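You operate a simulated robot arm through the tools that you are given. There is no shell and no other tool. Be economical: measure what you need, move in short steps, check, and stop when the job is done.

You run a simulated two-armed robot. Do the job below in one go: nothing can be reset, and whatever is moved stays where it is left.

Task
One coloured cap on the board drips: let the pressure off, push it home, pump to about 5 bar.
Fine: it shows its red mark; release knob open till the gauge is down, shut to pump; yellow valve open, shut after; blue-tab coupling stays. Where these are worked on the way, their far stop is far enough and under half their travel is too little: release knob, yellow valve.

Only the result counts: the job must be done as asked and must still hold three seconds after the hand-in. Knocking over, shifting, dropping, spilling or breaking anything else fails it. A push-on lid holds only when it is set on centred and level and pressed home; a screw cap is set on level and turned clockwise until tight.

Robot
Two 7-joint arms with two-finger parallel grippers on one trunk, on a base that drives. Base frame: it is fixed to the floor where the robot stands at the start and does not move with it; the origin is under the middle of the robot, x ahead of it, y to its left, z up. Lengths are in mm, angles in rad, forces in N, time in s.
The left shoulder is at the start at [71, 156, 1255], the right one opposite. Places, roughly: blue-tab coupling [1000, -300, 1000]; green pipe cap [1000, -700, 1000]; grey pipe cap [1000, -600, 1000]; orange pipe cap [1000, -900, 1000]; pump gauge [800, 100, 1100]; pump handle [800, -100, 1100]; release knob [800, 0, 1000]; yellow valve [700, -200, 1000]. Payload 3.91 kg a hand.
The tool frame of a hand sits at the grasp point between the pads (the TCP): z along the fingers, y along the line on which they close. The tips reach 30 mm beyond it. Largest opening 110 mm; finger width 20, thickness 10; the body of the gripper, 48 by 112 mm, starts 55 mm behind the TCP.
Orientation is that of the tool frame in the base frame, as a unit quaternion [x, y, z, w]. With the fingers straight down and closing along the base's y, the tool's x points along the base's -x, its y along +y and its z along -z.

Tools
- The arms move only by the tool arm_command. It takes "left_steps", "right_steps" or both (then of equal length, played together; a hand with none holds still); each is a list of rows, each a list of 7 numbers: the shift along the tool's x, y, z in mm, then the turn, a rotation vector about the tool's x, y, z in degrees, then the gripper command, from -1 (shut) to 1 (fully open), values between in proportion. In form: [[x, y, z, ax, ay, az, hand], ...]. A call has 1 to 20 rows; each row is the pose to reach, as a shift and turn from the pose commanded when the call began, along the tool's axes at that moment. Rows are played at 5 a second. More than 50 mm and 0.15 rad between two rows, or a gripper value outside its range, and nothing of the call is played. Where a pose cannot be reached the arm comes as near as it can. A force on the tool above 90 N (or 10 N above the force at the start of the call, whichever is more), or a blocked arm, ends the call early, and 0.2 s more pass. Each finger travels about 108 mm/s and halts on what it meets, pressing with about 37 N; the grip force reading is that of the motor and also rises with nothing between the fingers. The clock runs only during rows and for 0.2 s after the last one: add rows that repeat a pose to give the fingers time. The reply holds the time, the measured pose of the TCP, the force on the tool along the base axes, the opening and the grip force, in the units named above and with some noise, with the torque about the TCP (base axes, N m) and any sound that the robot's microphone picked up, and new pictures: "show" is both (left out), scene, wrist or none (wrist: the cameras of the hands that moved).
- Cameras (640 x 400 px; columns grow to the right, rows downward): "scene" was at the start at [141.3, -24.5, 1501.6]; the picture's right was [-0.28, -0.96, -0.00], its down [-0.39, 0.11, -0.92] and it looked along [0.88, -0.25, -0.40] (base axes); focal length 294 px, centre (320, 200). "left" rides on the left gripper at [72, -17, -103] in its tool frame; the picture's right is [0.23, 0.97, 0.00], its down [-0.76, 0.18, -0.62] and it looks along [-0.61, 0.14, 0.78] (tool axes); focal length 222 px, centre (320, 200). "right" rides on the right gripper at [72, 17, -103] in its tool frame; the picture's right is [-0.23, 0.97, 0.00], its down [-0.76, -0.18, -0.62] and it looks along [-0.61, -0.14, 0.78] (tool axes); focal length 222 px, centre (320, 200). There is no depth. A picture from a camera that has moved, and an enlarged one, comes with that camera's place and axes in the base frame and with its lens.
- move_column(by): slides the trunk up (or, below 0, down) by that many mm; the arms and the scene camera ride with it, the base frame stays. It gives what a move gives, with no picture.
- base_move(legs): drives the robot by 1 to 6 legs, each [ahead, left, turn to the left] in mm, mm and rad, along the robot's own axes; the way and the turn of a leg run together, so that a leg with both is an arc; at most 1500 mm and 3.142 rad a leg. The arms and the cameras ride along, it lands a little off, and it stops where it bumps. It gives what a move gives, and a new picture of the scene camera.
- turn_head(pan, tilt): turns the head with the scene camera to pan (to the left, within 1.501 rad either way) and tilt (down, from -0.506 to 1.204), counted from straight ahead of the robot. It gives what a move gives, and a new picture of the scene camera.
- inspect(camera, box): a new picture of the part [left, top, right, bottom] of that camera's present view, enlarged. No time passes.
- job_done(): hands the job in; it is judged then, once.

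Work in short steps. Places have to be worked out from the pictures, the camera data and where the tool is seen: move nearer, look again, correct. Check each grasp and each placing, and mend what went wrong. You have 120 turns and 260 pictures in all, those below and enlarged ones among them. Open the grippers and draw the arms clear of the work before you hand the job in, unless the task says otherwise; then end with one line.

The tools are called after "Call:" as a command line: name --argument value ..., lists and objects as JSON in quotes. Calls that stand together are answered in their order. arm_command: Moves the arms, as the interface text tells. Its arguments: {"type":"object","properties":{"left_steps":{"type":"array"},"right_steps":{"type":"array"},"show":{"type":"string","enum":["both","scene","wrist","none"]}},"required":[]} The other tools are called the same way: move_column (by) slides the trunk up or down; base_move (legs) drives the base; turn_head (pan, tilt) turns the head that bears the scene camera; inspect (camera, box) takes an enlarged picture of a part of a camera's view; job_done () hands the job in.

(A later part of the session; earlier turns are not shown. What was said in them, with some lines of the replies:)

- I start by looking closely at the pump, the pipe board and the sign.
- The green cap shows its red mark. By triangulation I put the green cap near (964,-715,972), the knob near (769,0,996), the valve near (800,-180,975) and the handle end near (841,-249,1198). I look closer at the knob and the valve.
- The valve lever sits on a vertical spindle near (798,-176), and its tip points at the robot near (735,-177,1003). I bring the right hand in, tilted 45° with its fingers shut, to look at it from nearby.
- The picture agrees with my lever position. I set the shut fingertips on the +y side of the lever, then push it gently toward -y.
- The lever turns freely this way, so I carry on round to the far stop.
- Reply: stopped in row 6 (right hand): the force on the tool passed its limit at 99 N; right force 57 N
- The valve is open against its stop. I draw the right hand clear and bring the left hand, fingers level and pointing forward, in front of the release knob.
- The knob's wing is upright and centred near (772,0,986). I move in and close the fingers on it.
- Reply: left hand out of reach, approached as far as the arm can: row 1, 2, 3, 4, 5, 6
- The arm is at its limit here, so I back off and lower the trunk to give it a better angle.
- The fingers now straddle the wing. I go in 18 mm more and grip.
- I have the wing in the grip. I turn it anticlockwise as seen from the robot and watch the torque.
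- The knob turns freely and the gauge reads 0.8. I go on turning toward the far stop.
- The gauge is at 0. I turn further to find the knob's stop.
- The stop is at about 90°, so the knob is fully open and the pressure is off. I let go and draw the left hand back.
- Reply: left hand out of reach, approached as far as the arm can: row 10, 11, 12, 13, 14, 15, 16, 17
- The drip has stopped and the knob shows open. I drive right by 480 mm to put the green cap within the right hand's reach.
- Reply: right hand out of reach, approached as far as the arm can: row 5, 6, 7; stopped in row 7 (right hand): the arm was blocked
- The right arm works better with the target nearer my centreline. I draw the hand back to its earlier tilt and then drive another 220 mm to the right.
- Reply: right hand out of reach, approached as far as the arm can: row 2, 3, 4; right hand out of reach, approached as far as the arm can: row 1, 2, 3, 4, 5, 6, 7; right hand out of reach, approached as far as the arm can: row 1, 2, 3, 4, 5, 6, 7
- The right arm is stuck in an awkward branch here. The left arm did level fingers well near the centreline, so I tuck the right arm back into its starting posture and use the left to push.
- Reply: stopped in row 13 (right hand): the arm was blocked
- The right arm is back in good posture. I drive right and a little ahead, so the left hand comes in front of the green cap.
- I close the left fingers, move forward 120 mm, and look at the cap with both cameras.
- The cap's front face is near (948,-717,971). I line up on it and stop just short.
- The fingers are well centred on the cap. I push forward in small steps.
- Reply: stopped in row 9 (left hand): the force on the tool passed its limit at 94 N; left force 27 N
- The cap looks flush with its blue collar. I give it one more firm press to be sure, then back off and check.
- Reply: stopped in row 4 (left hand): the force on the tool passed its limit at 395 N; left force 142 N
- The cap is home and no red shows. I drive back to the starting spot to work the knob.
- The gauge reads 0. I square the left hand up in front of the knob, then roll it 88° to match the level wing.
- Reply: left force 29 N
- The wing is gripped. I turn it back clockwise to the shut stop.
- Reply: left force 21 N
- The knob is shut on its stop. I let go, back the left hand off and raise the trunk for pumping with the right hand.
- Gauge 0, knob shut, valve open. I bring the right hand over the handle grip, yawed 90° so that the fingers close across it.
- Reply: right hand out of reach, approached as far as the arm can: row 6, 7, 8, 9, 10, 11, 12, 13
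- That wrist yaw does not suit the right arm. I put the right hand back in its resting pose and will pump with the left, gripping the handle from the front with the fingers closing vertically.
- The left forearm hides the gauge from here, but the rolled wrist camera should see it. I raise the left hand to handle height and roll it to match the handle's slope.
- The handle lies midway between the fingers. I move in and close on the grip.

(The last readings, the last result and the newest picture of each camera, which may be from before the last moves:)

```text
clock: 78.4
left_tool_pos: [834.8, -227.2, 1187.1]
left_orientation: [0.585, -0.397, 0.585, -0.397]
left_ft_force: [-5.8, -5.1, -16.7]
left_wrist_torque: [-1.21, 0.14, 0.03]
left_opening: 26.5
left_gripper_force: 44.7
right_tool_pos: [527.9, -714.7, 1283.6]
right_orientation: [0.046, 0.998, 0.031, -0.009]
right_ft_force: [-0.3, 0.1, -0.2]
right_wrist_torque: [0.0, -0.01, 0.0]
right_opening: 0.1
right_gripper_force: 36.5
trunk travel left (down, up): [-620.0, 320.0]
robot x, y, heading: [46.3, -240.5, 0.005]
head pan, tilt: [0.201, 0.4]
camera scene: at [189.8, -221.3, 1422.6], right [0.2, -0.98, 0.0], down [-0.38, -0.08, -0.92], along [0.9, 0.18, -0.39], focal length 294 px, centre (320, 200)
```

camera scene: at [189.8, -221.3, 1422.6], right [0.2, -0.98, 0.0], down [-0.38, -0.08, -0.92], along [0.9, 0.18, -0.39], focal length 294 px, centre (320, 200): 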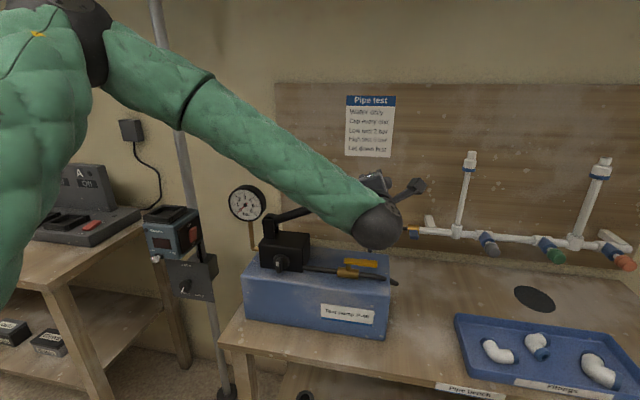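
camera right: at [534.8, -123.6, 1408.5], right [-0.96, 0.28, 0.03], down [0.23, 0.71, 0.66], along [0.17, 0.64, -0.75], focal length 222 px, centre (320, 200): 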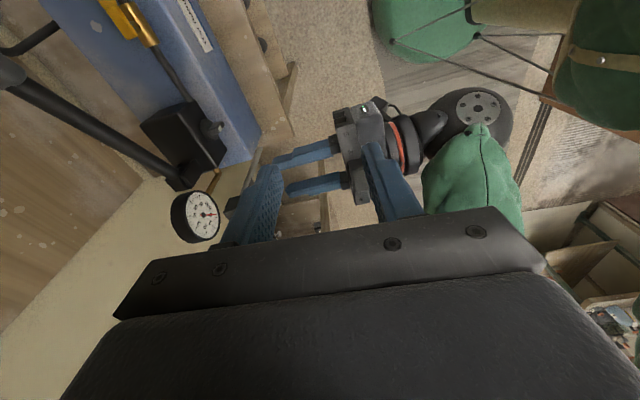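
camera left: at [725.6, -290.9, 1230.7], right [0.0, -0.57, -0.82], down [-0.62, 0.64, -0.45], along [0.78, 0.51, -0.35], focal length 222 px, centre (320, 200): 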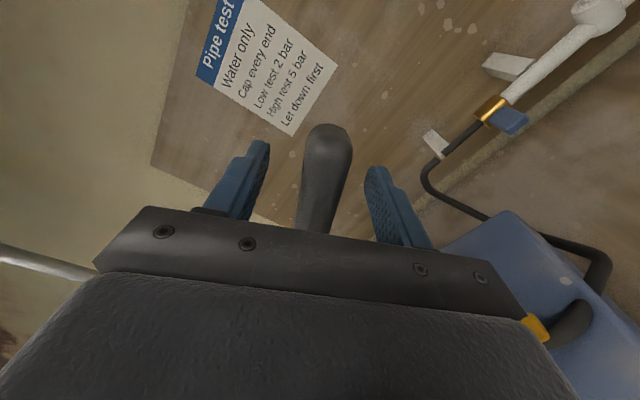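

The handle is in the grip and I can see the gauge. I make one slow downward stroke along the handle's arc, down to level.

Call:
arm_command --left_steps '[[0, 19, 0, 0, 0, 3.8, -0.9], [-1, 40, 0, 0, 0, 7.8, -0.9], [-4, 60, 0, 0, 0, 11.8, -0.9], [-8, 80, 0, 0, 0, 15.8, -0.9], [-14, 100, 0, 0, 0, 19.8, -0.9], [-21, 119, 0, 0, 0, 23.8, -0.9], [-21, 119, 0, 0, 0, 23.8, -0.9]]' --show "scene"

Call:
inspect --camera "scene" --box '[210, 170, 300, 230]'

```text
clock: 80.0
left_tool_pos: [834.1, -252.3, 1067.3]
left_orientation: [-0.489, 0.509, -0.49, 0.511]
left_ft_force: [15.6, -27.2, 1.3]
left_wrist_torque: [-0.87, -0.02, -0.68]
left_opening: 26.8
left_gripper_force: 44.8
right_tool_pos: [528.7, -717.8, 1281.2]
right_orientation: [0.046, 0.998, 0.031, -0.009]
right_ft_force: [-0.6, -0.9, 0.6]
right_wrist_torque: [-0.01, -0.03, 0.0]
right_opening: 0.0
right_gripper_force: 36.6
trunk travel left (down, up): [-620.0, 320.0]
robot x, y, heading: [44.3, -237.0, -0.002]
head pan, tilt: [0.201, 0.4]
camera scene: at [190.5, -223.6, 1422.8], right [0.2, -0.98, 0.0], down [-0.38, -0.08, -0.92], along [0.9, 0.18, -0.39], focal length 294 px, centre (320, 200)
```

scene: 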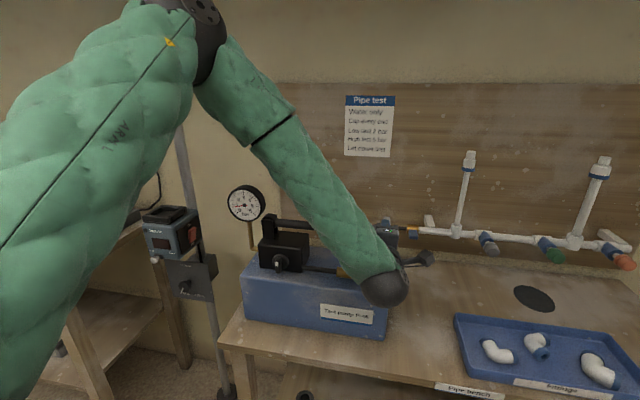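

```text
6.67 times, centred on (255, 200) of scene
camera zoom: at [190.5, -223.6, 1422.8], right [0.2, -0.98, 0.0], down [-0.38, -0.08, -0.92], along [0.9, 0.18, -0.39], focal length 1957 px, centre (753, 200)
```

zoom: 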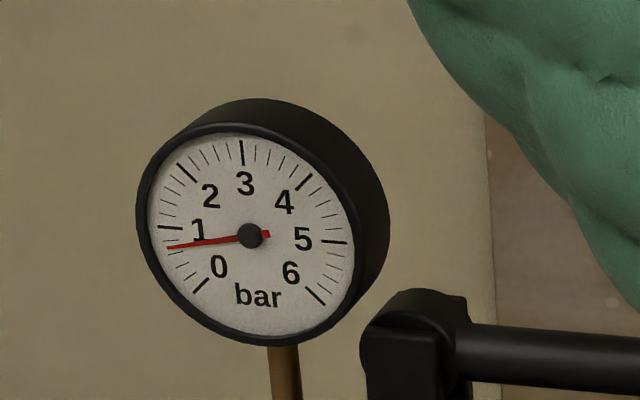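

One stroke gives about 0.7 bar. I make a full up-and-down cycle and check it.

Call:
arm_command --left_steps '[[-1, -20, 0, 0, 0, -4, -0.9], [-4, -41, 0, 0, 0, -8, -0.9], [-8, -61, 0, 0, 0, -12, -0.9], [-14, -80, 0, 0, 0, -16, -0.9], [-21, -100, 0, 0, 0, -20, -0.9], [-29, -117, 0, 0, 0, -23.8, -0.9], [-21, -100, 0, 0, 0, -20, -0.9], [-14, -80, 0, 0, 0, -16, -0.9], [-8, -61, 0, 0, 0, -12, -0.9], [-4, -41, 0, 0, 0, -8, -0.9], [-1, -20, 0, 0, 0, -4, -0.9], [0, 0, 0, 0, 0, 0, -0.9], [0, 0, 0, 0, 0, 0, -0.9]]' --show "none"

Call:
inspect --camera "scene" --box '[210, 170, 300, 230]'

Call:
inspect --camera "left" --box '[0, 0, 640, 400]'

```text
clock: 82.8
left_tool_pos: [834.2, -249.4, 1072.9]
left_orientation: [-0.489, 0.511, -0.49, 0.511]
left_ft_force: [1.7, -31.6, 1.1]
left_wrist_torque: [-0.94, 0.07, -0.45]
left_opening: 27.1
left_gripper_force: 44.6
right_tool_pos: [527.7, -719.7, 1283.0]
right_orientation: [0.046, 0.998, 0.03, -0.008]
right_ft_force: [1.0, -0.5, 0.0]
right_wrist_torque: [-0.01, 0.03, -0.01]
right_opening: 0.0
right_gripper_force: 37.1
trunk travel left (down, up): [-620.0, 320.0]
robot x, y, heading: [46.7, -236.9, 0.002]
head pan, tilt: [0.201, 0.4]
```

```text
6.67 times, centred on (255, 200) of scene
camera zoom: at [189.2, -224.1, 1422.9], right [0.2, -0.98, 0.0], down [-0.38, -0.08, -0.92], along [0.9, 0.18, -0.39], focal length 1957 px, centre (753, 200)
```

zoom: 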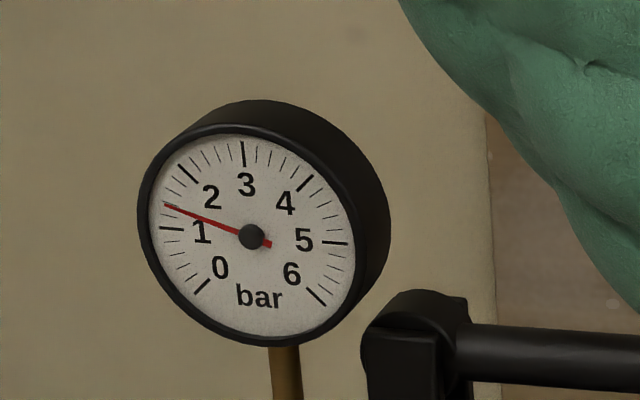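

```text
1.00 times, centred on (320, 200) of left (not enlarged: the box is as wide or as high as the picture)
camera zoom: at [730.3, -323.6, 1085.3], right [0.0, -0.19, -0.98], down [-0.62, 0.77, -0.15], along [0.78, 0.61, -0.11], focal length 222 px, centre (320, 200)
```

zoom: 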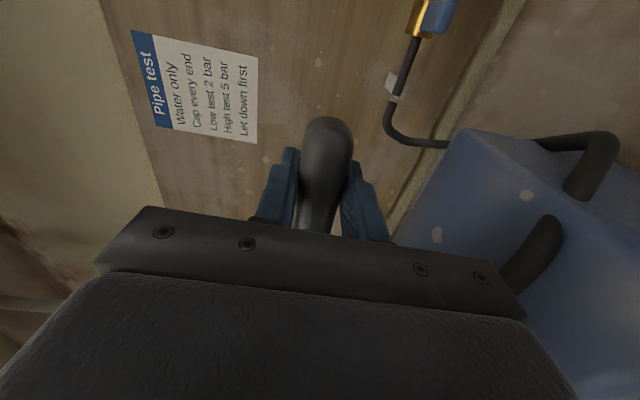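

Now 1.5 bar. I run two more cycles.

Call:
arm_command --left_steps '[[-2, -24, 0, 0, 0, -4.8, -0.9], [-6, -48, 0, 0, 0, -9.5, -0.9], [-11, -72, 0, 0, 0, -14.3, -0.9], [-19, -95, 0, 0, 0, -19, -0.9], [-29, -117, 0, 0, 0, -23.8, -0.9], [-19, -95, 0, 0, 0, -19, -0.9], [-11, -72, 0, 0, 0, -14.3, -0.9], [-6, -48, 0, 0, 0, -9.5, -0.9], [-2, -24, 0, 0, 0, -4.8, -0.9], [0, 0, 0, 0, 0, 0, -0.9], [-2, -24, 0, 0, 0, -4.8, -0.9], [-6, -48, 0, 0, 0, -9.5, -0.9], [-11, -72, 0, 0, 0, -14.3, -0.9], [-19, -95, 0, 0, 0, -19, -0.9], [-29, -117, 0, 0, 0, -23.8, -0.9], [-19, -95, 0, 0, 0, -19, -0.9], [-11, -72, 0, 0, 0, -14.3, -0.9], [-6, -48, 0, 0, 0, -9.5, -0.9], [-2, -24, 0, 0, 0, -4.8, -0.9], [0, 0, 0, 0, 0, 0, -0.9]]' --show "none"

Call:
inspect --camera "scene" --box '[210, 170, 300, 230]'

```text
clock: 87.0
left_tool_pos: [833.3, -249.2, 1069.8]
left_orientation: [-0.49, 0.509, -0.491, 0.511]
left_ft_force: [10.5, -8.3, -0.8]
left_wrist_torque: [-1.23, 0.4, 0.84]
left_opening: 26.6
left_gripper_force: 45.1
right_tool_pos: [529.1, -715.8, 1282.3]
right_orientation: [0.047, 0.998, 0.03, -0.01]
right_ft_force: [0.5, 0.2, -0.2]
right_wrist_torque: [0.0, -0.01, 0.0]
right_opening: 0.0
right_gripper_force: 36.7
trunk travel left (down, up): [-620.0, 320.0]
robot x, y, heading: [48.2, -238.5, 0.002]
head pan, tilt: [0.201, 0.4]
```

```text
6.67 times, centred on (255, 200) of scene
camera zoom: at [190.2, -221.3, 1422.7], right [0.2, -0.98, 0.0], down [-0.38, -0.08, -0.92], along [0.9, 0.18, -0.39], focal length 1957 px, centre (753, 200)
```

zoom: 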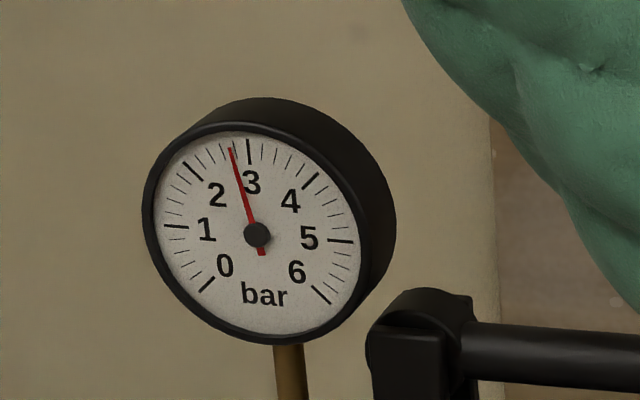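

About 2.75 bar. I run two more cycles.

Call:
arm_command --left_steps '[[-2, -24, 0, 0, 0, -4.8, -0.9], [-6, -48, 0, 0, 0, -9.5, -0.9], [-11, -72, 0, 0, 0, -14.3, -0.9], [-19, -95, 0, 0, 0, -19, -0.9], [-29, -117, 0, 0, 0, -23.8, -0.9], [-19, -95, 0, 0, 0, -19, -0.9], [-11, -72, 0, 0, 0, -14.3, -0.9], [-6, -48, 0, 0, 0, -9.5, -0.9], [-2, -24, 0, 0, 0, -4.8, -0.9], [0, 0, 0, 0, 0, 0, -0.9], [-2, -24, 0, 0, 0, -4.8, -0.9], [-6, -48, 0, 0, 0, -9.5, -0.9], [-11, -72, 0, 0, 0, -14.3, -0.9], [-19, -95, 0, 0, 0, -19, -0.9], [-29, -117, 0, 0, 0, -23.8, -0.9], [-19, -95, 0, 0, 0, -19, -0.9], [-11, -72, 0, 0, 0, -14.3, -0.9], [-6, -48, 0, 0, 0, -9.5, -0.9], [-2, -24, 0, 0, 0, -4.8, -0.9], [0, 0, 0, 0, 0, 0, -0.9]]' --show "none"

Call:
inspect --camera "scene" --box '[210, 170, 300, 230]'

```text
clock: 91.2
left_tool_pos: [833.3, -250.1, 1067.7]
left_orientation: [-0.49, 0.509, -0.49, 0.51]
left_ft_force: [-1.1, 13.9, 0.2]
left_wrist_torque: [-0.91, 0.38, 1.13]
left_opening: 26.8
left_gripper_force: 45.3
right_tool_pos: [528.7, -712.7, 1284.4]
right_orientation: [0.046, 0.998, 0.029, -0.007]
right_ft_force: [0.6, -0.5, -0.5]
right_wrist_torque: [0.02, -0.01, 0.03]
right_opening: 0.0
right_gripper_force: 36.4
trunk travel left (down, up): [-620.0, 320.0]
robot x, y, heading: [45.1, -239.9, 0.003]
head pan, tilt: [0.201, 0.4]
```

```text
6.67 times, centred on (255, 200) of scene
camera zoom: at [189.2, -219.1, 1422.9], right [0.2, -0.98, 0.0], down [-0.38, -0.08, -0.92], along [0.9, 0.18, -0.39], focal length 1957 px, centre (753, 200)
```

zoom: 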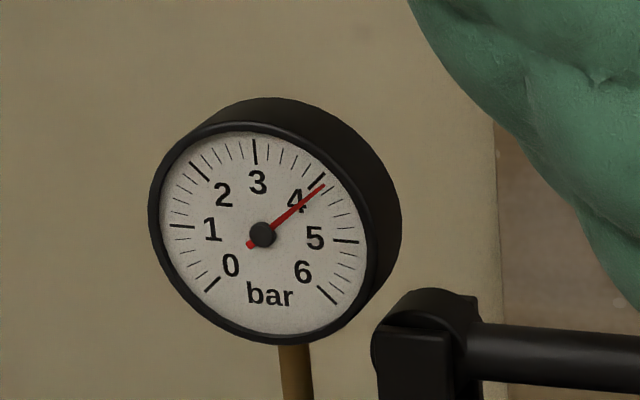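

About 4.1 bar. I run one more full cycle.

Call:
arm_command --left_steps '[[-2, -24, 0, 0, 0, -4.8, -0.9], [-6, -48, 0, 0, 0, -9.5, -0.9], [-11, -72, 0, 0, 0, -14.3, -0.9], [-19, -95, 0, 0, 0, -19, -0.9], [-29, -117, 0, 0, 0, -23.8, -0.9], [-19, -95, 0, 0, 0, -19, -0.9], [-11, -72, 0, 0, 0, -14.3, -0.9], [-6, -48, 0, 0, 0, -9.5, -0.9], [-2, -24, 0, 0, 0, -4.8, -0.9], [0, 0, 0, 0, 0, 0, -0.9], [0, 0, 0, 0, 0, 0, -0.9]]' --show "none"

Call:
inspect --camera "scene" --box '[210, 170, 300, 230]'

```text
clock: 93.6
left_tool_pos: [834.7, -250.7, 1069.4]
left_orientation: [-0.49, 0.508, -0.491, 0.511]
left_ft_force: [-31.3, 9.4, 0.1]
left_wrist_torque: [-1.01, 0.47, 0.02]
left_opening: 26.6
left_gripper_force: 45.1
right_tool_pos: [524.2, -714.1, 1285.6]
right_orientation: [0.047, 0.998, 0.03, -0.007]
right_ft_force: [0.0, -0.9, 0.2]
right_wrist_torque: [0.04, 0.04, 0.0]
right_opening: 0.0
right_gripper_force: 36.9
trunk travel left (down, up): [-620.0, 320.0]
robot x, y, heading: [46.0, -237.4, 0.002]
head pan, tilt: [0.201, 0.4]
```

```text
6.67 times, centred on (255, 200) of scene
camera zoom: at [185.7, -219.7, 1423.2], right [0.2, -0.98, 0.0], down [-0.38, -0.08, -0.92], along [0.9, 0.18, -0.39], focal length 1957 px, centre (753, 200)
```

zoom: 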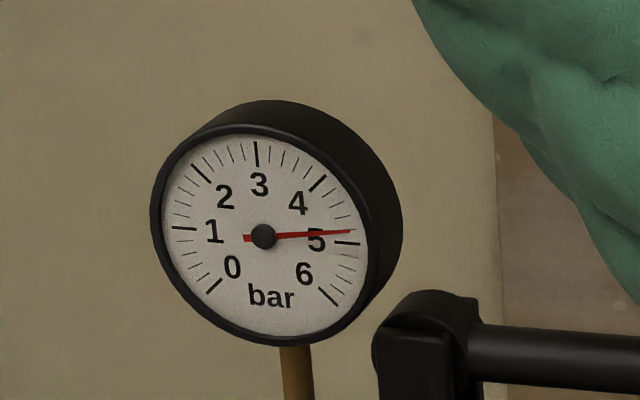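

About 4.8 bar. I add a small partial stroke of about 7°.

Call:
arm_command --left_steps '[[-1, -18, 0, 0, 0, -3.5, -0.9], [-3, -36, 0, 0, 0, -7, -0.9], [-1, -18, 0, 0, 0, -3.5, -0.9], [0, 0, 0, 0, 0, 0, -0.9], [0, 0, 0, 0, 0, 0, -0.9]]' --show "none"

Call:
inspect --camera "scene" --box '[225, 175, 285, 215]'

```text
clock: 94.8
left_tool_pos: [834.5, -250.5, 1068.6]
left_orientation: [-0.49, 0.509, -0.491, 0.51]
left_ft_force: [1.7, -4.6, 2.4]
left_wrist_torque: [-0.72, 0.16, 0.29]
left_opening: 26.5
left_gripper_force: 44.9
right_tool_pos: [527.5, -716.8, 1283.2]
right_orientation: [0.046, 0.998, 0.031, -0.008]
right_ft_force: [-0.1, -0.5, -0.5]
right_wrist_torque: [0.01, -0.02, -0.02]
right_opening: 0.0
right_gripper_force: 36.4
trunk travel left (down, up): [-620.0, 320.0]
robot x, y, heading: [44.9, -242.1, -0.0]
head pan, tilt: [0.201, 0.4]
```

```text
10.00 times, centred on (255, 195) of scene
camera zoom: at [189.2, -221.4, 1422.9], right [0.2, -0.98, 0.0], down [-0.38, -0.08, -0.92], along [0.9, 0.18, -0.39], focal length 2935 px, centre (970, 250)
```

zoom: 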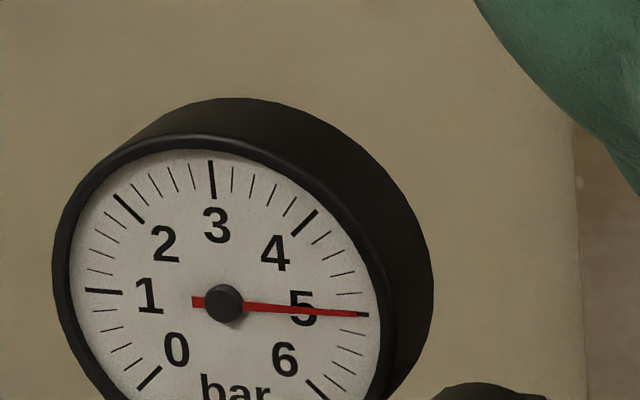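

The gauge reads 5.0 bar. I let go of the handle at the bottom of its stroke, draw the left hand back and roll it level.

Call:
arm_command --left_steps '[[0, 0, 0, 0, 0, 0, 0], [0, 0, 0, 0, 0, 0, 0], [0, 0, -20, 0, 0, 0, 0], [0, 0, -60, 0, 0, 0, 0], [0, 0, -100, 0, 0, 0, 0], [0, 0, -140, 0, 0, 8, 0], [0, 0, -180, 0, 0, 16, 0], [0, 0, -190, 0, 0, 24, 0], [0, 0, -190, 0, 0, 32, 0], [0, 0, -190, 0, 0, 40, 0], [0, 0, -190, 0, 0, 48, 0], [0, 0, -190, 0, 0, 56, 0], [0, 0, -190, 0, 0, 64, 0], [0, 0, -190, 0, 0, 72, 0], [0, 0, -190, 0, 0, 80, 0], [0, 0, -190, 0, 0, 88, 0], [0, 0, -190, 0, 0, 88, 0]]' --show "scene"

```text
clock: 98.4
left_tool_pos: [643.9, -249.4, 1068.6]
left_orientation: [0.002, 0.707, 0.001, 0.708]
left_ft_force: [0.4, 0.9, -0.1]
left_wrist_torque: [0.04, 0.01, -0.01]
left_opening: 54.9
left_gripper_force: 0.0
right_tool_pos: [528.0, -715.8, 1283.0]
right_orientation: [0.047, 0.998, 0.03, -0.008]
right_ft_force: [-0.2, -0.1, -0.1]
right_wrist_torque: [0.0, 0.02, 0.0]
right_opening: 0.0
right_gripper_force: 36.7
trunk travel left (down, up): [-620.0, 320.0]
robot x, y, heading: [40.0, -242.8, -0.0]
head pan, tilt: [0.201, 0.4]
camera scene: at [189.4, -220.3, 1422.8], right [0.2, -0.98, 0.0], down [-0.38, -0.08, -0.92], along [0.9, 0.18, -0.39], focal length 294 px, centre (320, 200)
```

scene: 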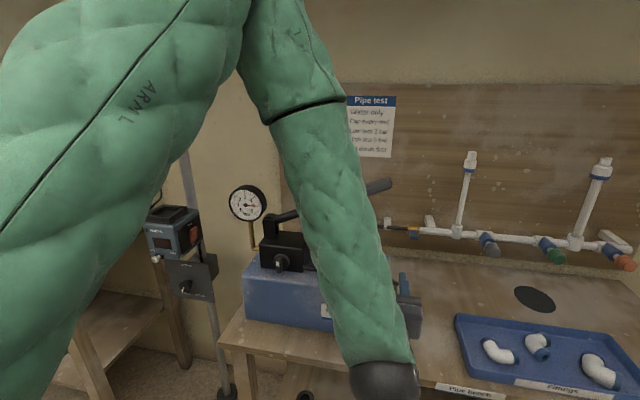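

The handle sprang back up by itself and the gauge still reads about 5. I go back to the first position and trunk height so the right hand can close the valve.

Call:
base_move --legs '[[-45, 0, 0], [0, 240, 0]]'

Call:
move_column --by 80

Call:
turn_head --pan -0.279 --tilt 0.414

Call:
inspect --camera "scene" --box '[160, 180, 360, 305]'

```text
clock: 100.7
left_tool_pos: [600.4, -11.5, 1068.8]
left_orientation: [0.002, 0.707, 0.001, 0.708]
left_ft_force: [0.4, -0.7, -1.0]
left_wrist_torque: [-0.01, -0.02, -0.02]
left_opening: 54.8
left_gripper_force: 0.1
right_tool_pos: [482.5, -475.3, 1284.6]
right_orientation: [0.049, 0.998, 0.03, -0.008]
right_ft_force: [0.5, -0.3, 0.4]
right_wrist_torque: [-0.05, 0.01, 0.0]
right_opening: 0.0
right_gripper_force: 37.4
trunk travel left (down, up): [-620.0, 320.0]
robot x, y, heading: [2.2, 1.4, -0.002]
head pan, tilt: [0.201, 0.4]
camera scene: at [145.9, 20.0, 1422.8], right [0.19, -0.98, 0.0], down [-0.38, -0.08, -0.92], along [0.9, 0.18, -0.39], focal length 294 px, centre (320, 200)
```

scene: 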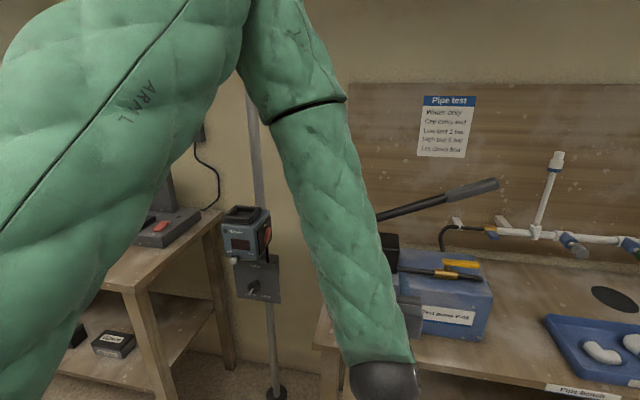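

```text
clock: 101.8
left_tool_pos: [599.9, -11.8, 1148.8]
left_orientation: [0.001, 0.707, 0.0, 0.708]
left_ft_force: [0.3, -0.6, -0.7]
left_wrist_torque: [0.02, -0.03, 0.0]
left_opening: 54.9
left_gripper_force: 0.0
right_tool_pos: [481.5, -476.9, 1364.5]
right_orientation: [0.049, 0.998, 0.03, -0.009]
right_ft_force: [0.3, -0.4, 0.5]
right_wrist_torque: [0.02, -0.01, 0.0]
right_opening: 0.0
right_gripper_force: 37.4
trunk travel left (down, up): [-700.0, 240.0]
robot x, y, heading: [6.6, 2.2, -0.003]
head pan, tilt: [0.201, 0.4]
```

```text
clock: 102.7
left_tool_pos: [599.4, -13.3, 1149.6]
left_orientation: [0.002, 0.707, 0.0, 0.708]
left_ft_force: [0.1, -0.9, 0.0]
left_wrist_torque: [0.02, 0.04, -0.03]
left_opening: 55.1
left_gripper_force: 0.1
right_tool_pos: [481.6, -478.0, 1364.2]
right_orientation: [0.049, 0.998, 0.029, -0.008]
right_ft_force: [0.6, -0.2, -0.4]
right_wrist_torque: [0.01, -0.04, -0.03]
right_opening: 0.2
right_gripper_force: 37.0
trunk travel left (down, up): [-700.0, 240.0]
robot x, y, heading: [-0.6, 5.1, -0.004]
head pan, tilt: [-0.279, 0.414]
camera scene: at [143.2, -24.5, 1501.6], right [-0.28, -0.96, 0.0], down [-0.39, 0.11, -0.92], along [0.88, -0.26, -0.4], focal length 294 px, centre (320, 200)
```

scene: 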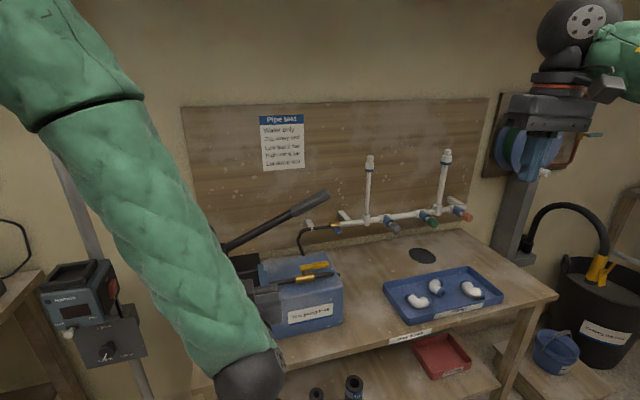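

```text
3.20 times, centred on (260, 242) of scene
camera zoom: at [143.2, -24.5, 1501.6], right [-0.28, -0.96, 0.0], down [-0.39, 0.11, -0.92], along [0.88, -0.26, -0.4], focal length 939 px, centre (512, 64)
```

zoom: 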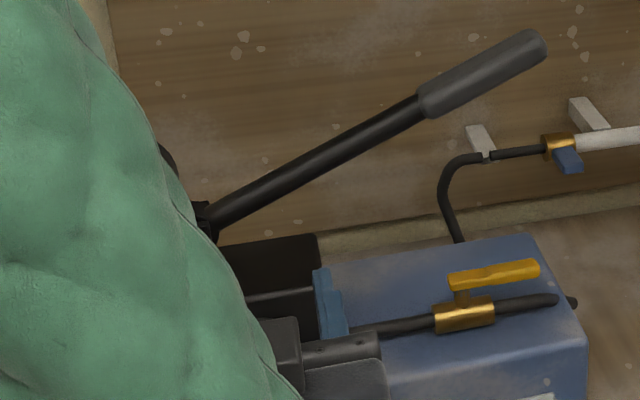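

The lever points to -y, from about (797,-173) to (794,-244), at z≈1005. I move the left hand aside and bring the right hand in, tilted 30°, above and in front of the lever.

Call:
arm_command --left_steps '[[0, 15, -5, 0, 0, 0, 0], [0, 30, -10, 0, 0, 0, 0], [0, 45, -15, 0, 0, 0, 0], [0, 60, -20, 0, 0, 0, 0], [0, 75, -25, 0, 0, 0, 0], [0, 90, -30, 0, 0, 0, 0], [0, 105, -30, 0, 0, 0, 0], [0, 120, -30, 0, 0, 0, 0], [0, 130, -30, 0, 0, 0, 0], [0, 130, -30, 0, 0, 0, 0], [0, 130, -30, 0, 0, 0, 0]]' --right_steps '[[-24, 27, 23, 0.2, -3.1, -0.6, -1], [-49, 53, 46, 0.4, -6.2, -1.3, -1], [-73, 80, 70, 0.6, -9.3, -1.9, -1], [-97, 107, 93, 0.8, -12.4, -2.6, -1], [-121, 134, 116, 1, -15.5, -3.2, -1], [-146, 160, 139, 1.1, -18.5, -3.8, -1], [-170, 187, 163, 1.3, -21.6, -4.5, -1], [-194, 214, 186, 1.5, -24.7, -5.1, -1], [-218, 241, 209, 1.7, -27.8, -5.8, -1], [-243, 267, 232, 1.9, -30.9, -6.4, -1], [-243, 267, 232, 1.9, -30.9, -6.4, -1]]'

```text
clock: 105.1
left_tool_pos: [597.2, 63.8, 1143.3]
left_orientation: [0.002, 0.706, 0.0, 0.708]
left_ft_force: [-0.1, 0.4, 0.5]
left_wrist_torque: [-0.02, 0.02, -0.01]
left_opening: 55.1
left_gripper_force: 0.0
left hand out of reach, approached as far as the arm can: row 4, 5, 6, 7, 8, 9, 10, 11
right_tool_pos: [749.1, -219.1, 1144.9]
right_orientation: [0.0, 0.966, 0.0, 0.259]
right_ft_force: [-0.1, -0.8, -0.4]
right_wrist_torque: [-0.03, -0.03, 0.04]
right_opening: 0.0
right_gripper_force: 37.2
trunk travel left (down, up): [-700.0, 240.0]
robot x, y, heading: [-0.6, 2.8, -0.001]
head pan, tilt: [-0.279, 0.414]
camera scene: at [142.6, -25.0, 1501.7], right [-0.28, -0.96, 0.0], down [-0.39, 0.11, -0.92], along [0.88, -0.26, -0.4], focal length 294 px, centre (320, 200)
camera right: at [634.5, -203.3, 1198.0], right [0.2, 0.97, 0.11], down [0.35, -0.18, 0.92], along [0.92, -0.14, -0.37], focal length 222 px, centre (320, 200)
camera left: at [494.2, 44.7, 1069.8], right [0.0, 0.97, -0.22], down [-0.62, 0.18, 0.76], along [0.78, 0.14, 0.61], focal length 222 px, centre (320, 200)
```

scene: 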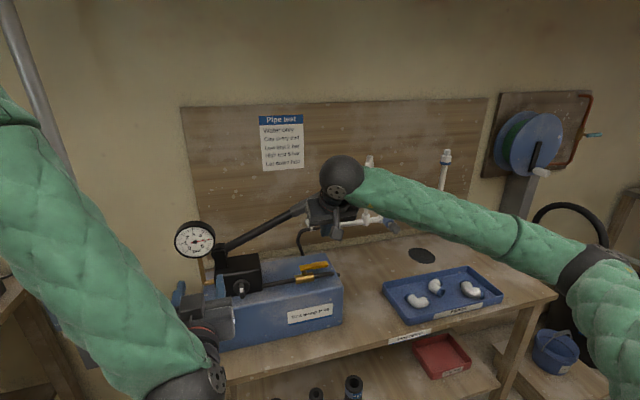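
right: 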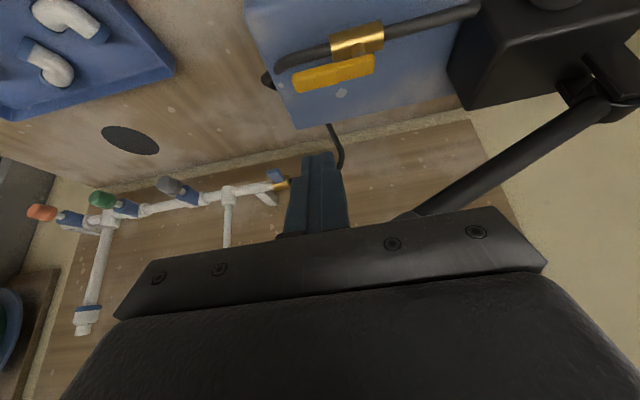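
left: 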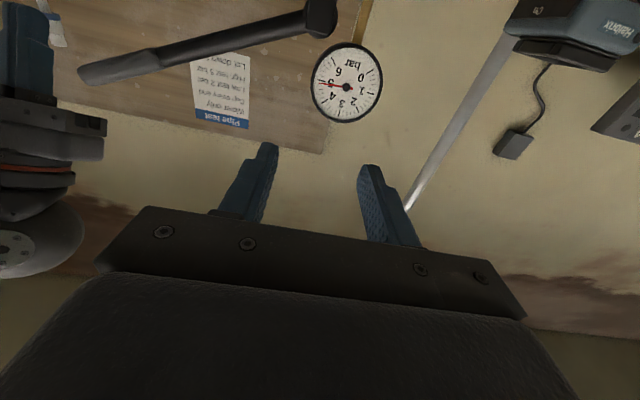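

I slide the fingertips down along the tool axis, beyond the far side of the lever.

Call:
arm_command --right_steps '[[-7, -2, 30, 0, 0, 0, -1], [-8, -2, 65, 0, 0, 0, -1], [-8, -2, 100, 0, 0, 0, -1], [-8, -2, 130, 0, 0, 0, -1], [-8, -2, 158, 0, 0, 0, -1], [-8, -2, 158, 0, 0, 0, -1]]' --show "wrist"

Call:
inspect --camera "right" --box '[230, 80, 430, 220]'

```text
clock: 106.5
left_tool_pos: [598.2, 63.2, 1141.4]
left_orientation: [0.002, 0.706, 0.001, 0.708]
left_ft_force: [0.1, 1.0, -0.2]
left_wrist_torque: [0.0, 0.04, 0.0]
left_opening: 55.3
left_gripper_force: 0.1
right_tool_pos: [837.1, -222.0, 1012.8]
right_orientation: [0.001, 0.966, 0.0, 0.26]
right_ft_force: [-0.5, -0.3, -0.1]
right_wrist_torque: [0.01, 0.01, -0.03]
right_opening: 0.0
right_gripper_force: 36.4
trunk travel left (down, up): [-700.0, 240.0]
robot x, y, heading: [0.9, 3.3, -0.014]
head pan, tilt: [-0.279, 0.414]
camera right: at [722.8, -204.6, 1066.7], right [0.2, 0.97, 0.11], down [0.35, -0.18, 0.92], along [0.92, -0.14, -0.37], focal length 222 px, centre (320, 200)
```

right: 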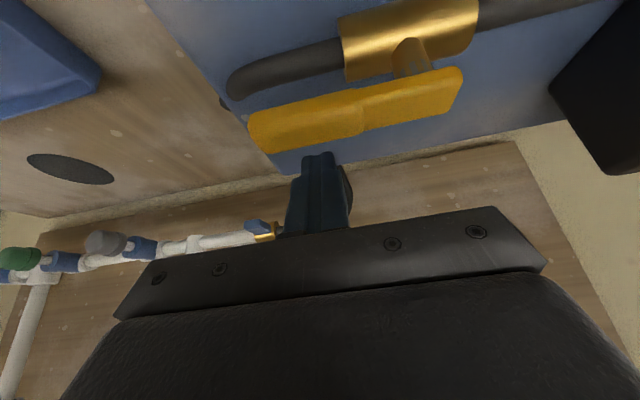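

```text
2.86 times, centred on (330, 150) of right
camera zoom: at [722.8, -204.6, 1066.7], right [0.2, 0.97, 0.11], down [0.35, -0.18, 0.92], along [0.92, -0.14, -0.37], focal length 635 px, centre (291, 343)
```

zoom: 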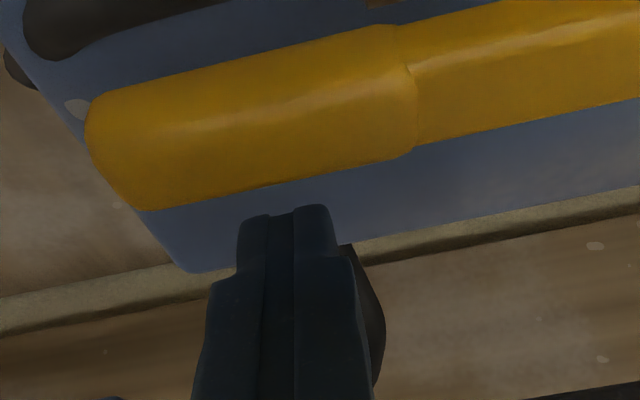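

The fingertip is behind the lever. I drag it along the arc toward the shut position.

Call:
arm_command --right_steps '[[11, 1, -6, 0, 0, 0, -1], [21, 3, -12, 0, 0, 0, -1], [31, -1, -18, 0, 0, 0, -1], [42, -1.5, -24.5, 0, 0, 0, -1], [54, 1.4, -31, 0, 0, 0, -1]]' --show "wrist"

```text
clock: 107.7
left_tool_pos: [597.7, 63.4, 1142.3]
left_orientation: [0.003, 0.706, 0.001, 0.708]
left_ft_force: [0.4, -0.9, -0.1]
left_wrist_torque: [0.0, -0.01, 0.0]
left_opening: 54.8
left_gripper_force: 0.0
right_tool_pos: [769.7, -221.7, 1010.3]
right_orientation: [-0.001, 0.966, 0.001, 0.259]
right_ft_force: [-0.1, -0.8, 1.1]
right_wrist_torque: [0.0, 0.02, 0.02]
right_opening: 0.1
right_gripper_force: 36.9
trunk travel left (down, up): [-700.0, 240.0]
robot x, y, heading: [4.3, 2.7, -0.008]
head pan, tilt: [-0.279, 0.414]
camera right: at [656.1, -204.6, 1064.3], right [0.2, 0.97, 0.11], down [0.35, -0.18, 0.92], along [0.92, -0.14, -0.37], focal length 222 px, centre (320, 200)
```

right: 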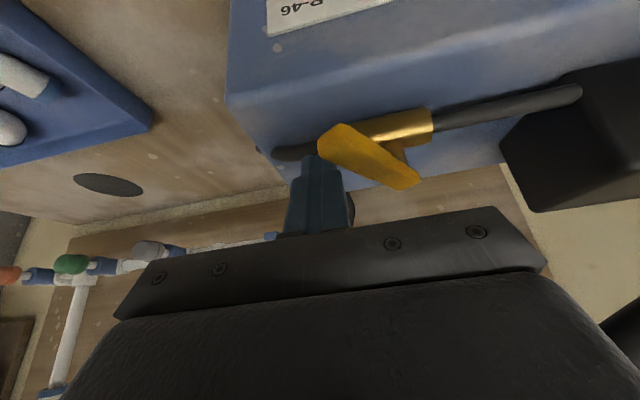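

The lever is following the finger. I continue to the shut stop.

Call:
arm_command --right_steps '[[6, 7, -3.5, 0, 0, 0, -1], [14, 16, -8, 0, 0, 0, -1], [18, 22, -10, 0, 0, 0, -1], [20, 27, -11.5, 0, 0, 0, -1], [22, 32, -12.5, 0, 0, 0, -1], [22, 36, -12.5, 0, 0, 0, -1], [22, 39, -12.5, 0, 0, 0, -1]]' --show "wrist"

```text
clock: 109.3
left_tool_pos: [599.1, 56.8, 1141.0]
left_orientation: [0.005, 0.707, 0.001, 0.708]
left_ft_force: [0.7, -0.2, -0.1]
left_wrist_torque: [0.0, 0.03, 0.03]
left_opening: 54.7
left_gripper_force: 0.1
right_tool_pos: [746.9, -191.4, 1011.1]
right_orientation: [0.003, 0.966, 0.0, 0.26]
right_ft_force: [15.7, -59.2, 13.5]
right_wrist_torque: [0.05, -0.03, -0.12]
right_opening: 0.1
right_gripper_force: 36.4
trunk travel left (down, up): [-700.0, 240.0]
robot x, y, heading: [4.3, -2.1, -0.012]
head pan, tilt: [-0.279, 0.414]
camera right: at [631.8, -174.3, 1064.0], right [0.2, 0.97, 0.12], down [0.35, -0.18, 0.92], along [0.92, -0.15, -0.37], focal length 222 px, centre (320, 200)
```

right: 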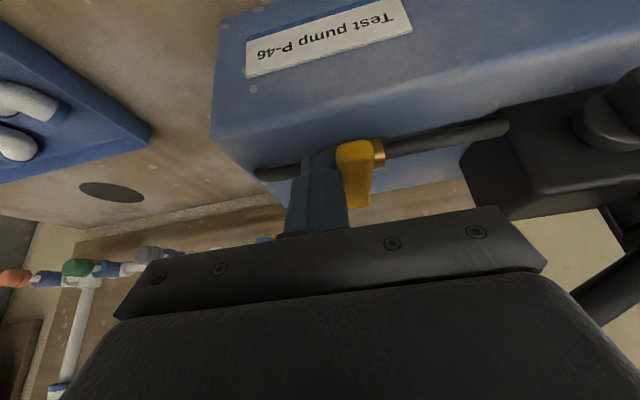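

The lever is at its stop (59 N side force) and points to the front, so the valve is shut. I ease off sideways, then draw the right hand back and up, clear of the work.

Call:
arm_command --right_steps '[[0, -15, 0, 0, 0, 0, -1], [0, -20, -30, 0, 0, 0, -1], [0, -25, -70, 0, 0, 0, -1], [0, -30, -115, 0, 0, 0, -1], [0, -60, -150, 0, 0, 0, 0], [0, -100, -180, 0, 0, 0, 0], [0, -140, -210, 0, 0, 0, 0], [0, -180, -230, 0, 0, 0, 0.5], [0, -220, -230, 0, 0, 0, 0.5], [0, -220, -230, 0, 0, 0, 0.5]]' --show "scene"

Call:
inspect --camera "scene" --box '[160, 180, 360, 305]'

Call:
inspect --camera "scene" --box '[330, 140, 490, 240]'

Call:
inspect --camera "left" --box '[290, 30, 410, 130]'

```text
clock: 111.5
left_tool_pos: [598.0, 63.9, 1141.7]
left_orientation: [0.003, 0.707, -0.001, 0.708]
left_ft_force: [0.0, 0.5, -0.3]
left_wrist_torque: [0.05, 0.0, -0.01]
left_opening: 54.9
left_gripper_force: 0.1
right_tool_pos: [631.4, -404.0, 1209.0]
right_orientation: [0.001, 0.966, -0.001, 0.259]
right_ft_force: [0.4, -0.4, 0.4]
right_wrist_torque: [0.01, -0.01, 0.01]
right_opening: 82.6
right_gripper_force: 0.0
trunk travel left (down, up): [-700.0, 240.0]
robot x, y, heading: [1.6, 1.9, -0.009]
head pan, tilt: [-0.279, 0.414]
camera scene: at [144.1, -23.8, 1501.5], right [-0.28, -0.96, 0.0], down [-0.39, 0.11, -0.92], along [0.88, -0.26, -0.4], focal length 294 px, centre (320, 200)
```

scene: 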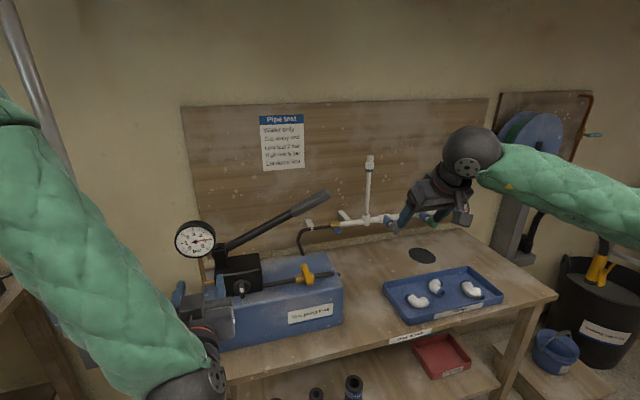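

```text
3.20 times, centred on (260, 242) of scene
camera zoom: at [144.1, -23.8, 1501.5], right [-0.28, -0.96, 0.0], down [-0.39, 0.11, -0.92], along [0.88, -0.26, -0.4], focal length 939 px, centre (512, 64)
```

zoom: 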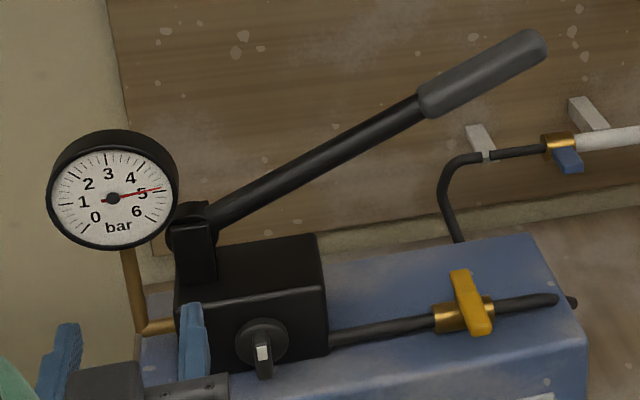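

```text
4.00 times, centred on (410, 190) of scene
camera zoom: at [144.1, -23.8, 1501.5], right [-0.28, -0.96, 0.0], down [-0.39, 0.11, -0.92], along [0.88, -0.26, -0.4], focal length 1174 px, centre (-40, 240)
```

zoom: 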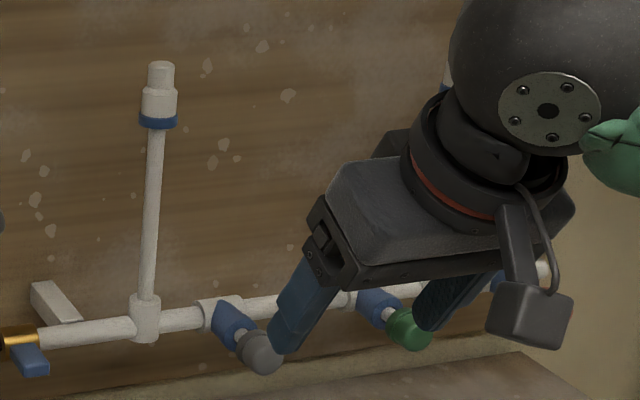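

```text
4.00 times, centred on (350, 80) of left
camera zoom: at [495.3, 45.5, 1069.2], right [0.0, 0.97, -0.22], down [-0.62, 0.18, 0.76], along [0.78, 0.14, 0.61], focal length 888 px, centre (200, 680)
```

zoom: 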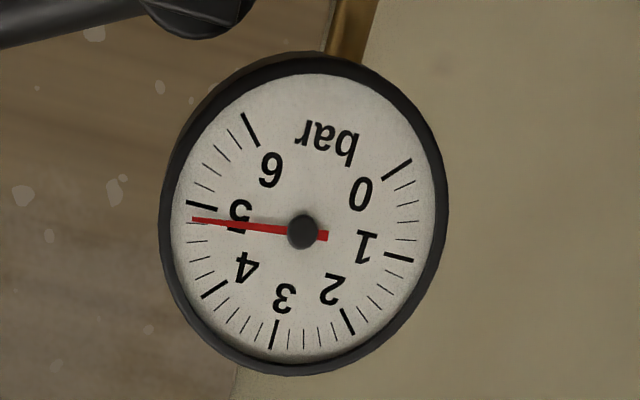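

Gauge about 4.85 bar, knob and valve shut. I draw both arms further clear and check the cap for drips and that the gauge holds.

Call:
arm_command --right_steps '[[0, -40, -20, 0, 0, 0, 0.5], [0, -80, -50, 0, 0, 0, 0.5], [0, -120, -80, 0, 0, 0, 0.5], [0, -120, -120, 0, 0, 0, 0.5], [0, -120, -120, 0, 0, 0, 0.5]]' --left_steps '[[0, 0, -20, 0, 0, 0, 0.5], [0, 0, -40, 0, 0, 0, 0.5], [0, 0, -60, 0, 0, 0, 0.5], [0, 0, -60, 0, 0, 0, 0.5], [0, 0, -60, 0, 0, 0, 0.5]]' --show "none"

Call:
inspect --camera "scene" --box '[360, 180, 500, 270]'

Call:
inspect --camera "scene" --box '[160, 200, 260, 270]'

```text
clock: 112.7
left_tool_pos: [577.6, 37.0, 1129.2]
left_orientation: [0.002, 0.707, 0.0, 0.708]
left_ft_force: [1.0, -0.1, -0.6]
left_wrist_torque: [-0.02, 0.01, 0.01]
left_opening: 82.4
left_gripper_force: 0.1
left hand out of reach, approached as far as the arm can: row 1, 2, 3, 4, 5
right_tool_pos: [569.2, -524.5, 1313.8]
right_orientation: [0.001, 0.966, 0.0, 0.258]
right_ft_force: [-0.1, 0.0, 0.2]
right_wrist_torque: [-0.03, 0.02, 0.03]
right_opening: 82.4
right_gripper_force: 0.1
trunk travel left (down, up): [-700.0, 240.0]
robot x, y, heading: [0.4, 1.1, -0.004]
head pan, tilt: [-0.279, 0.414]
```

```text
4.44 times, centred on (430, 225) of scene
camera zoom: at [143.8, -25.1, 1501.5], right [-0.28, -0.96, 0.0], down [-0.39, 0.11, -0.92], along [0.88, -0.26, -0.4], focal length 1304 px, centre (-169, 89)
```

zoom: 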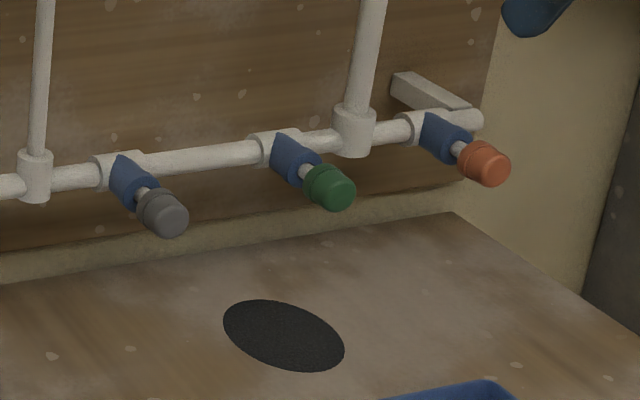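

```text
5.71 times, centred on (210, 235) of scene
camera zoom: at [143.8, -25.1, 1501.5], right [-0.28, -0.96, 0.0], down [-0.39, 0.11, -0.92], along [0.88, -0.26, -0.4], focal length 1677 px, centre (949, 0)
```

zoom: 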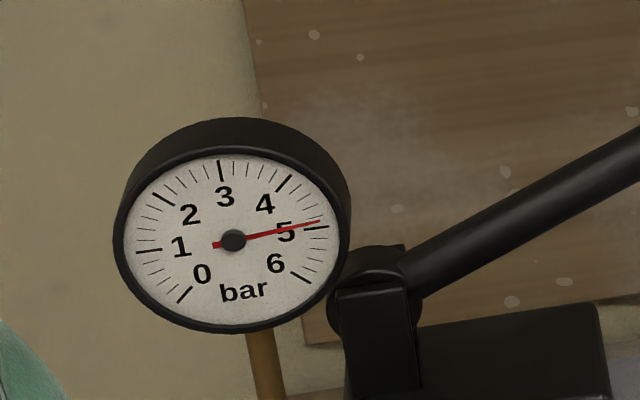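

There is no drip and the cap sits like the others. I hold still for a few seconds to see whether the gauge holds.

Call:
arm_command --right_steps '[[0, 0, 0, 0, 0, 0, 0.5], [0, 0, 0, 0, 0, 0, 0.5], [0, 0, 0, 0, 0, 0, 0.5], [0, 0, 0, 0, 0, 0, 0.5], [0, 0, 0, 0, 0, 0, 0.5], [0, 0, 0, 0, 0, 0, 0.5], [0, 0, 0, 0, 0, 0, 0.5], [0, 0, 0, 0, 0, 0, 0.5], [0, 0, 0, 0, 0, 0, 0.5], [0, 0, 0, 0, 0, 0, 0.5], [0, 0, 0, 0, 0, 0, 0.5], [0, 0, 0, 0, 0, 0, 0.5], [0, 0, 0, 0, 0, 0, 0.5], [0, 0, 0, 0, 0, 0, 0.5], [0, 0, 0, 0, 0, 0, 0.5], [0, 0, 0, 0, 0, 0, 0.5], [0, 0, 0, 0, 0, 0, 0.5], [0, 0, 0, 0, 0, 0, 0.5], [0, 0, 0, 0, 0, 0, 0.5], [0, 0, 0, 0, 0, 0, 0.5]]' --show "none"

Call:
inspect --camera "scene" --box '[160, 200, 260, 270]'

```text
clock: 116.9
left_tool_pos: [577.7, 36.9, 1129.7]
left_orientation: [0.002, 0.706, 0.001, 0.708]
left_ft_force: [-0.1, 0.1, 0.5]
left_wrist_torque: [-0.01, 0.01, 0.02]
left_opening: 82.4
left_gripper_force: 0.0
right_tool_pos: [569.7, -524.3, 1314.2]
right_orientation: [0.0, 0.966, 0.001, 0.259]
right_ft_force: [1.2, 0.1, -0.4]
right_wrist_torque: [0.0, 0.01, 0.0]
right_opening: 82.5
right_gripper_force: 0.0
trunk travel left (down, up): [-700.0, 240.0]
robot x, y, heading: [1.8, 4.1, -0.004]
head pan, tilt: [-0.279, 0.414]
```

```text
5.71 times, centred on (210, 235) of scene
camera zoom: at [143.3, -24.7, 1501.6], right [-0.28, -0.96, 0.0], down [-0.39, 0.11, -0.92], along [0.88, -0.26, -0.4], focal length 1677 px, centre (949, 0)
```

zoom: 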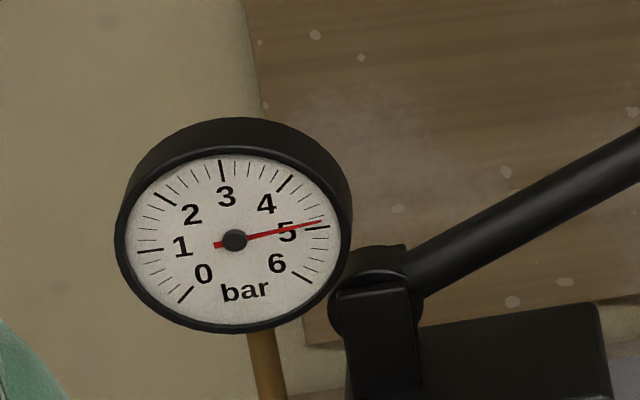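

The gauge holds steady at about 4.9 bar, and both grippers are open and clear of the work, so I hand the job in.

Call:
job_done

```text
The job is handed in.
```

The green cap was the one dripping: I let the pressure off and pushed it home, and it shows no red and no drip. The line is pumped to about 4.9 bar, down from 5.0 after the last stroke and steady for the last few seconds. The release knob and yellow valve are shut, and I did not touch the blue-tab coupling. My second, confirming press on the cap peaked at 395 N; I saw no damage.
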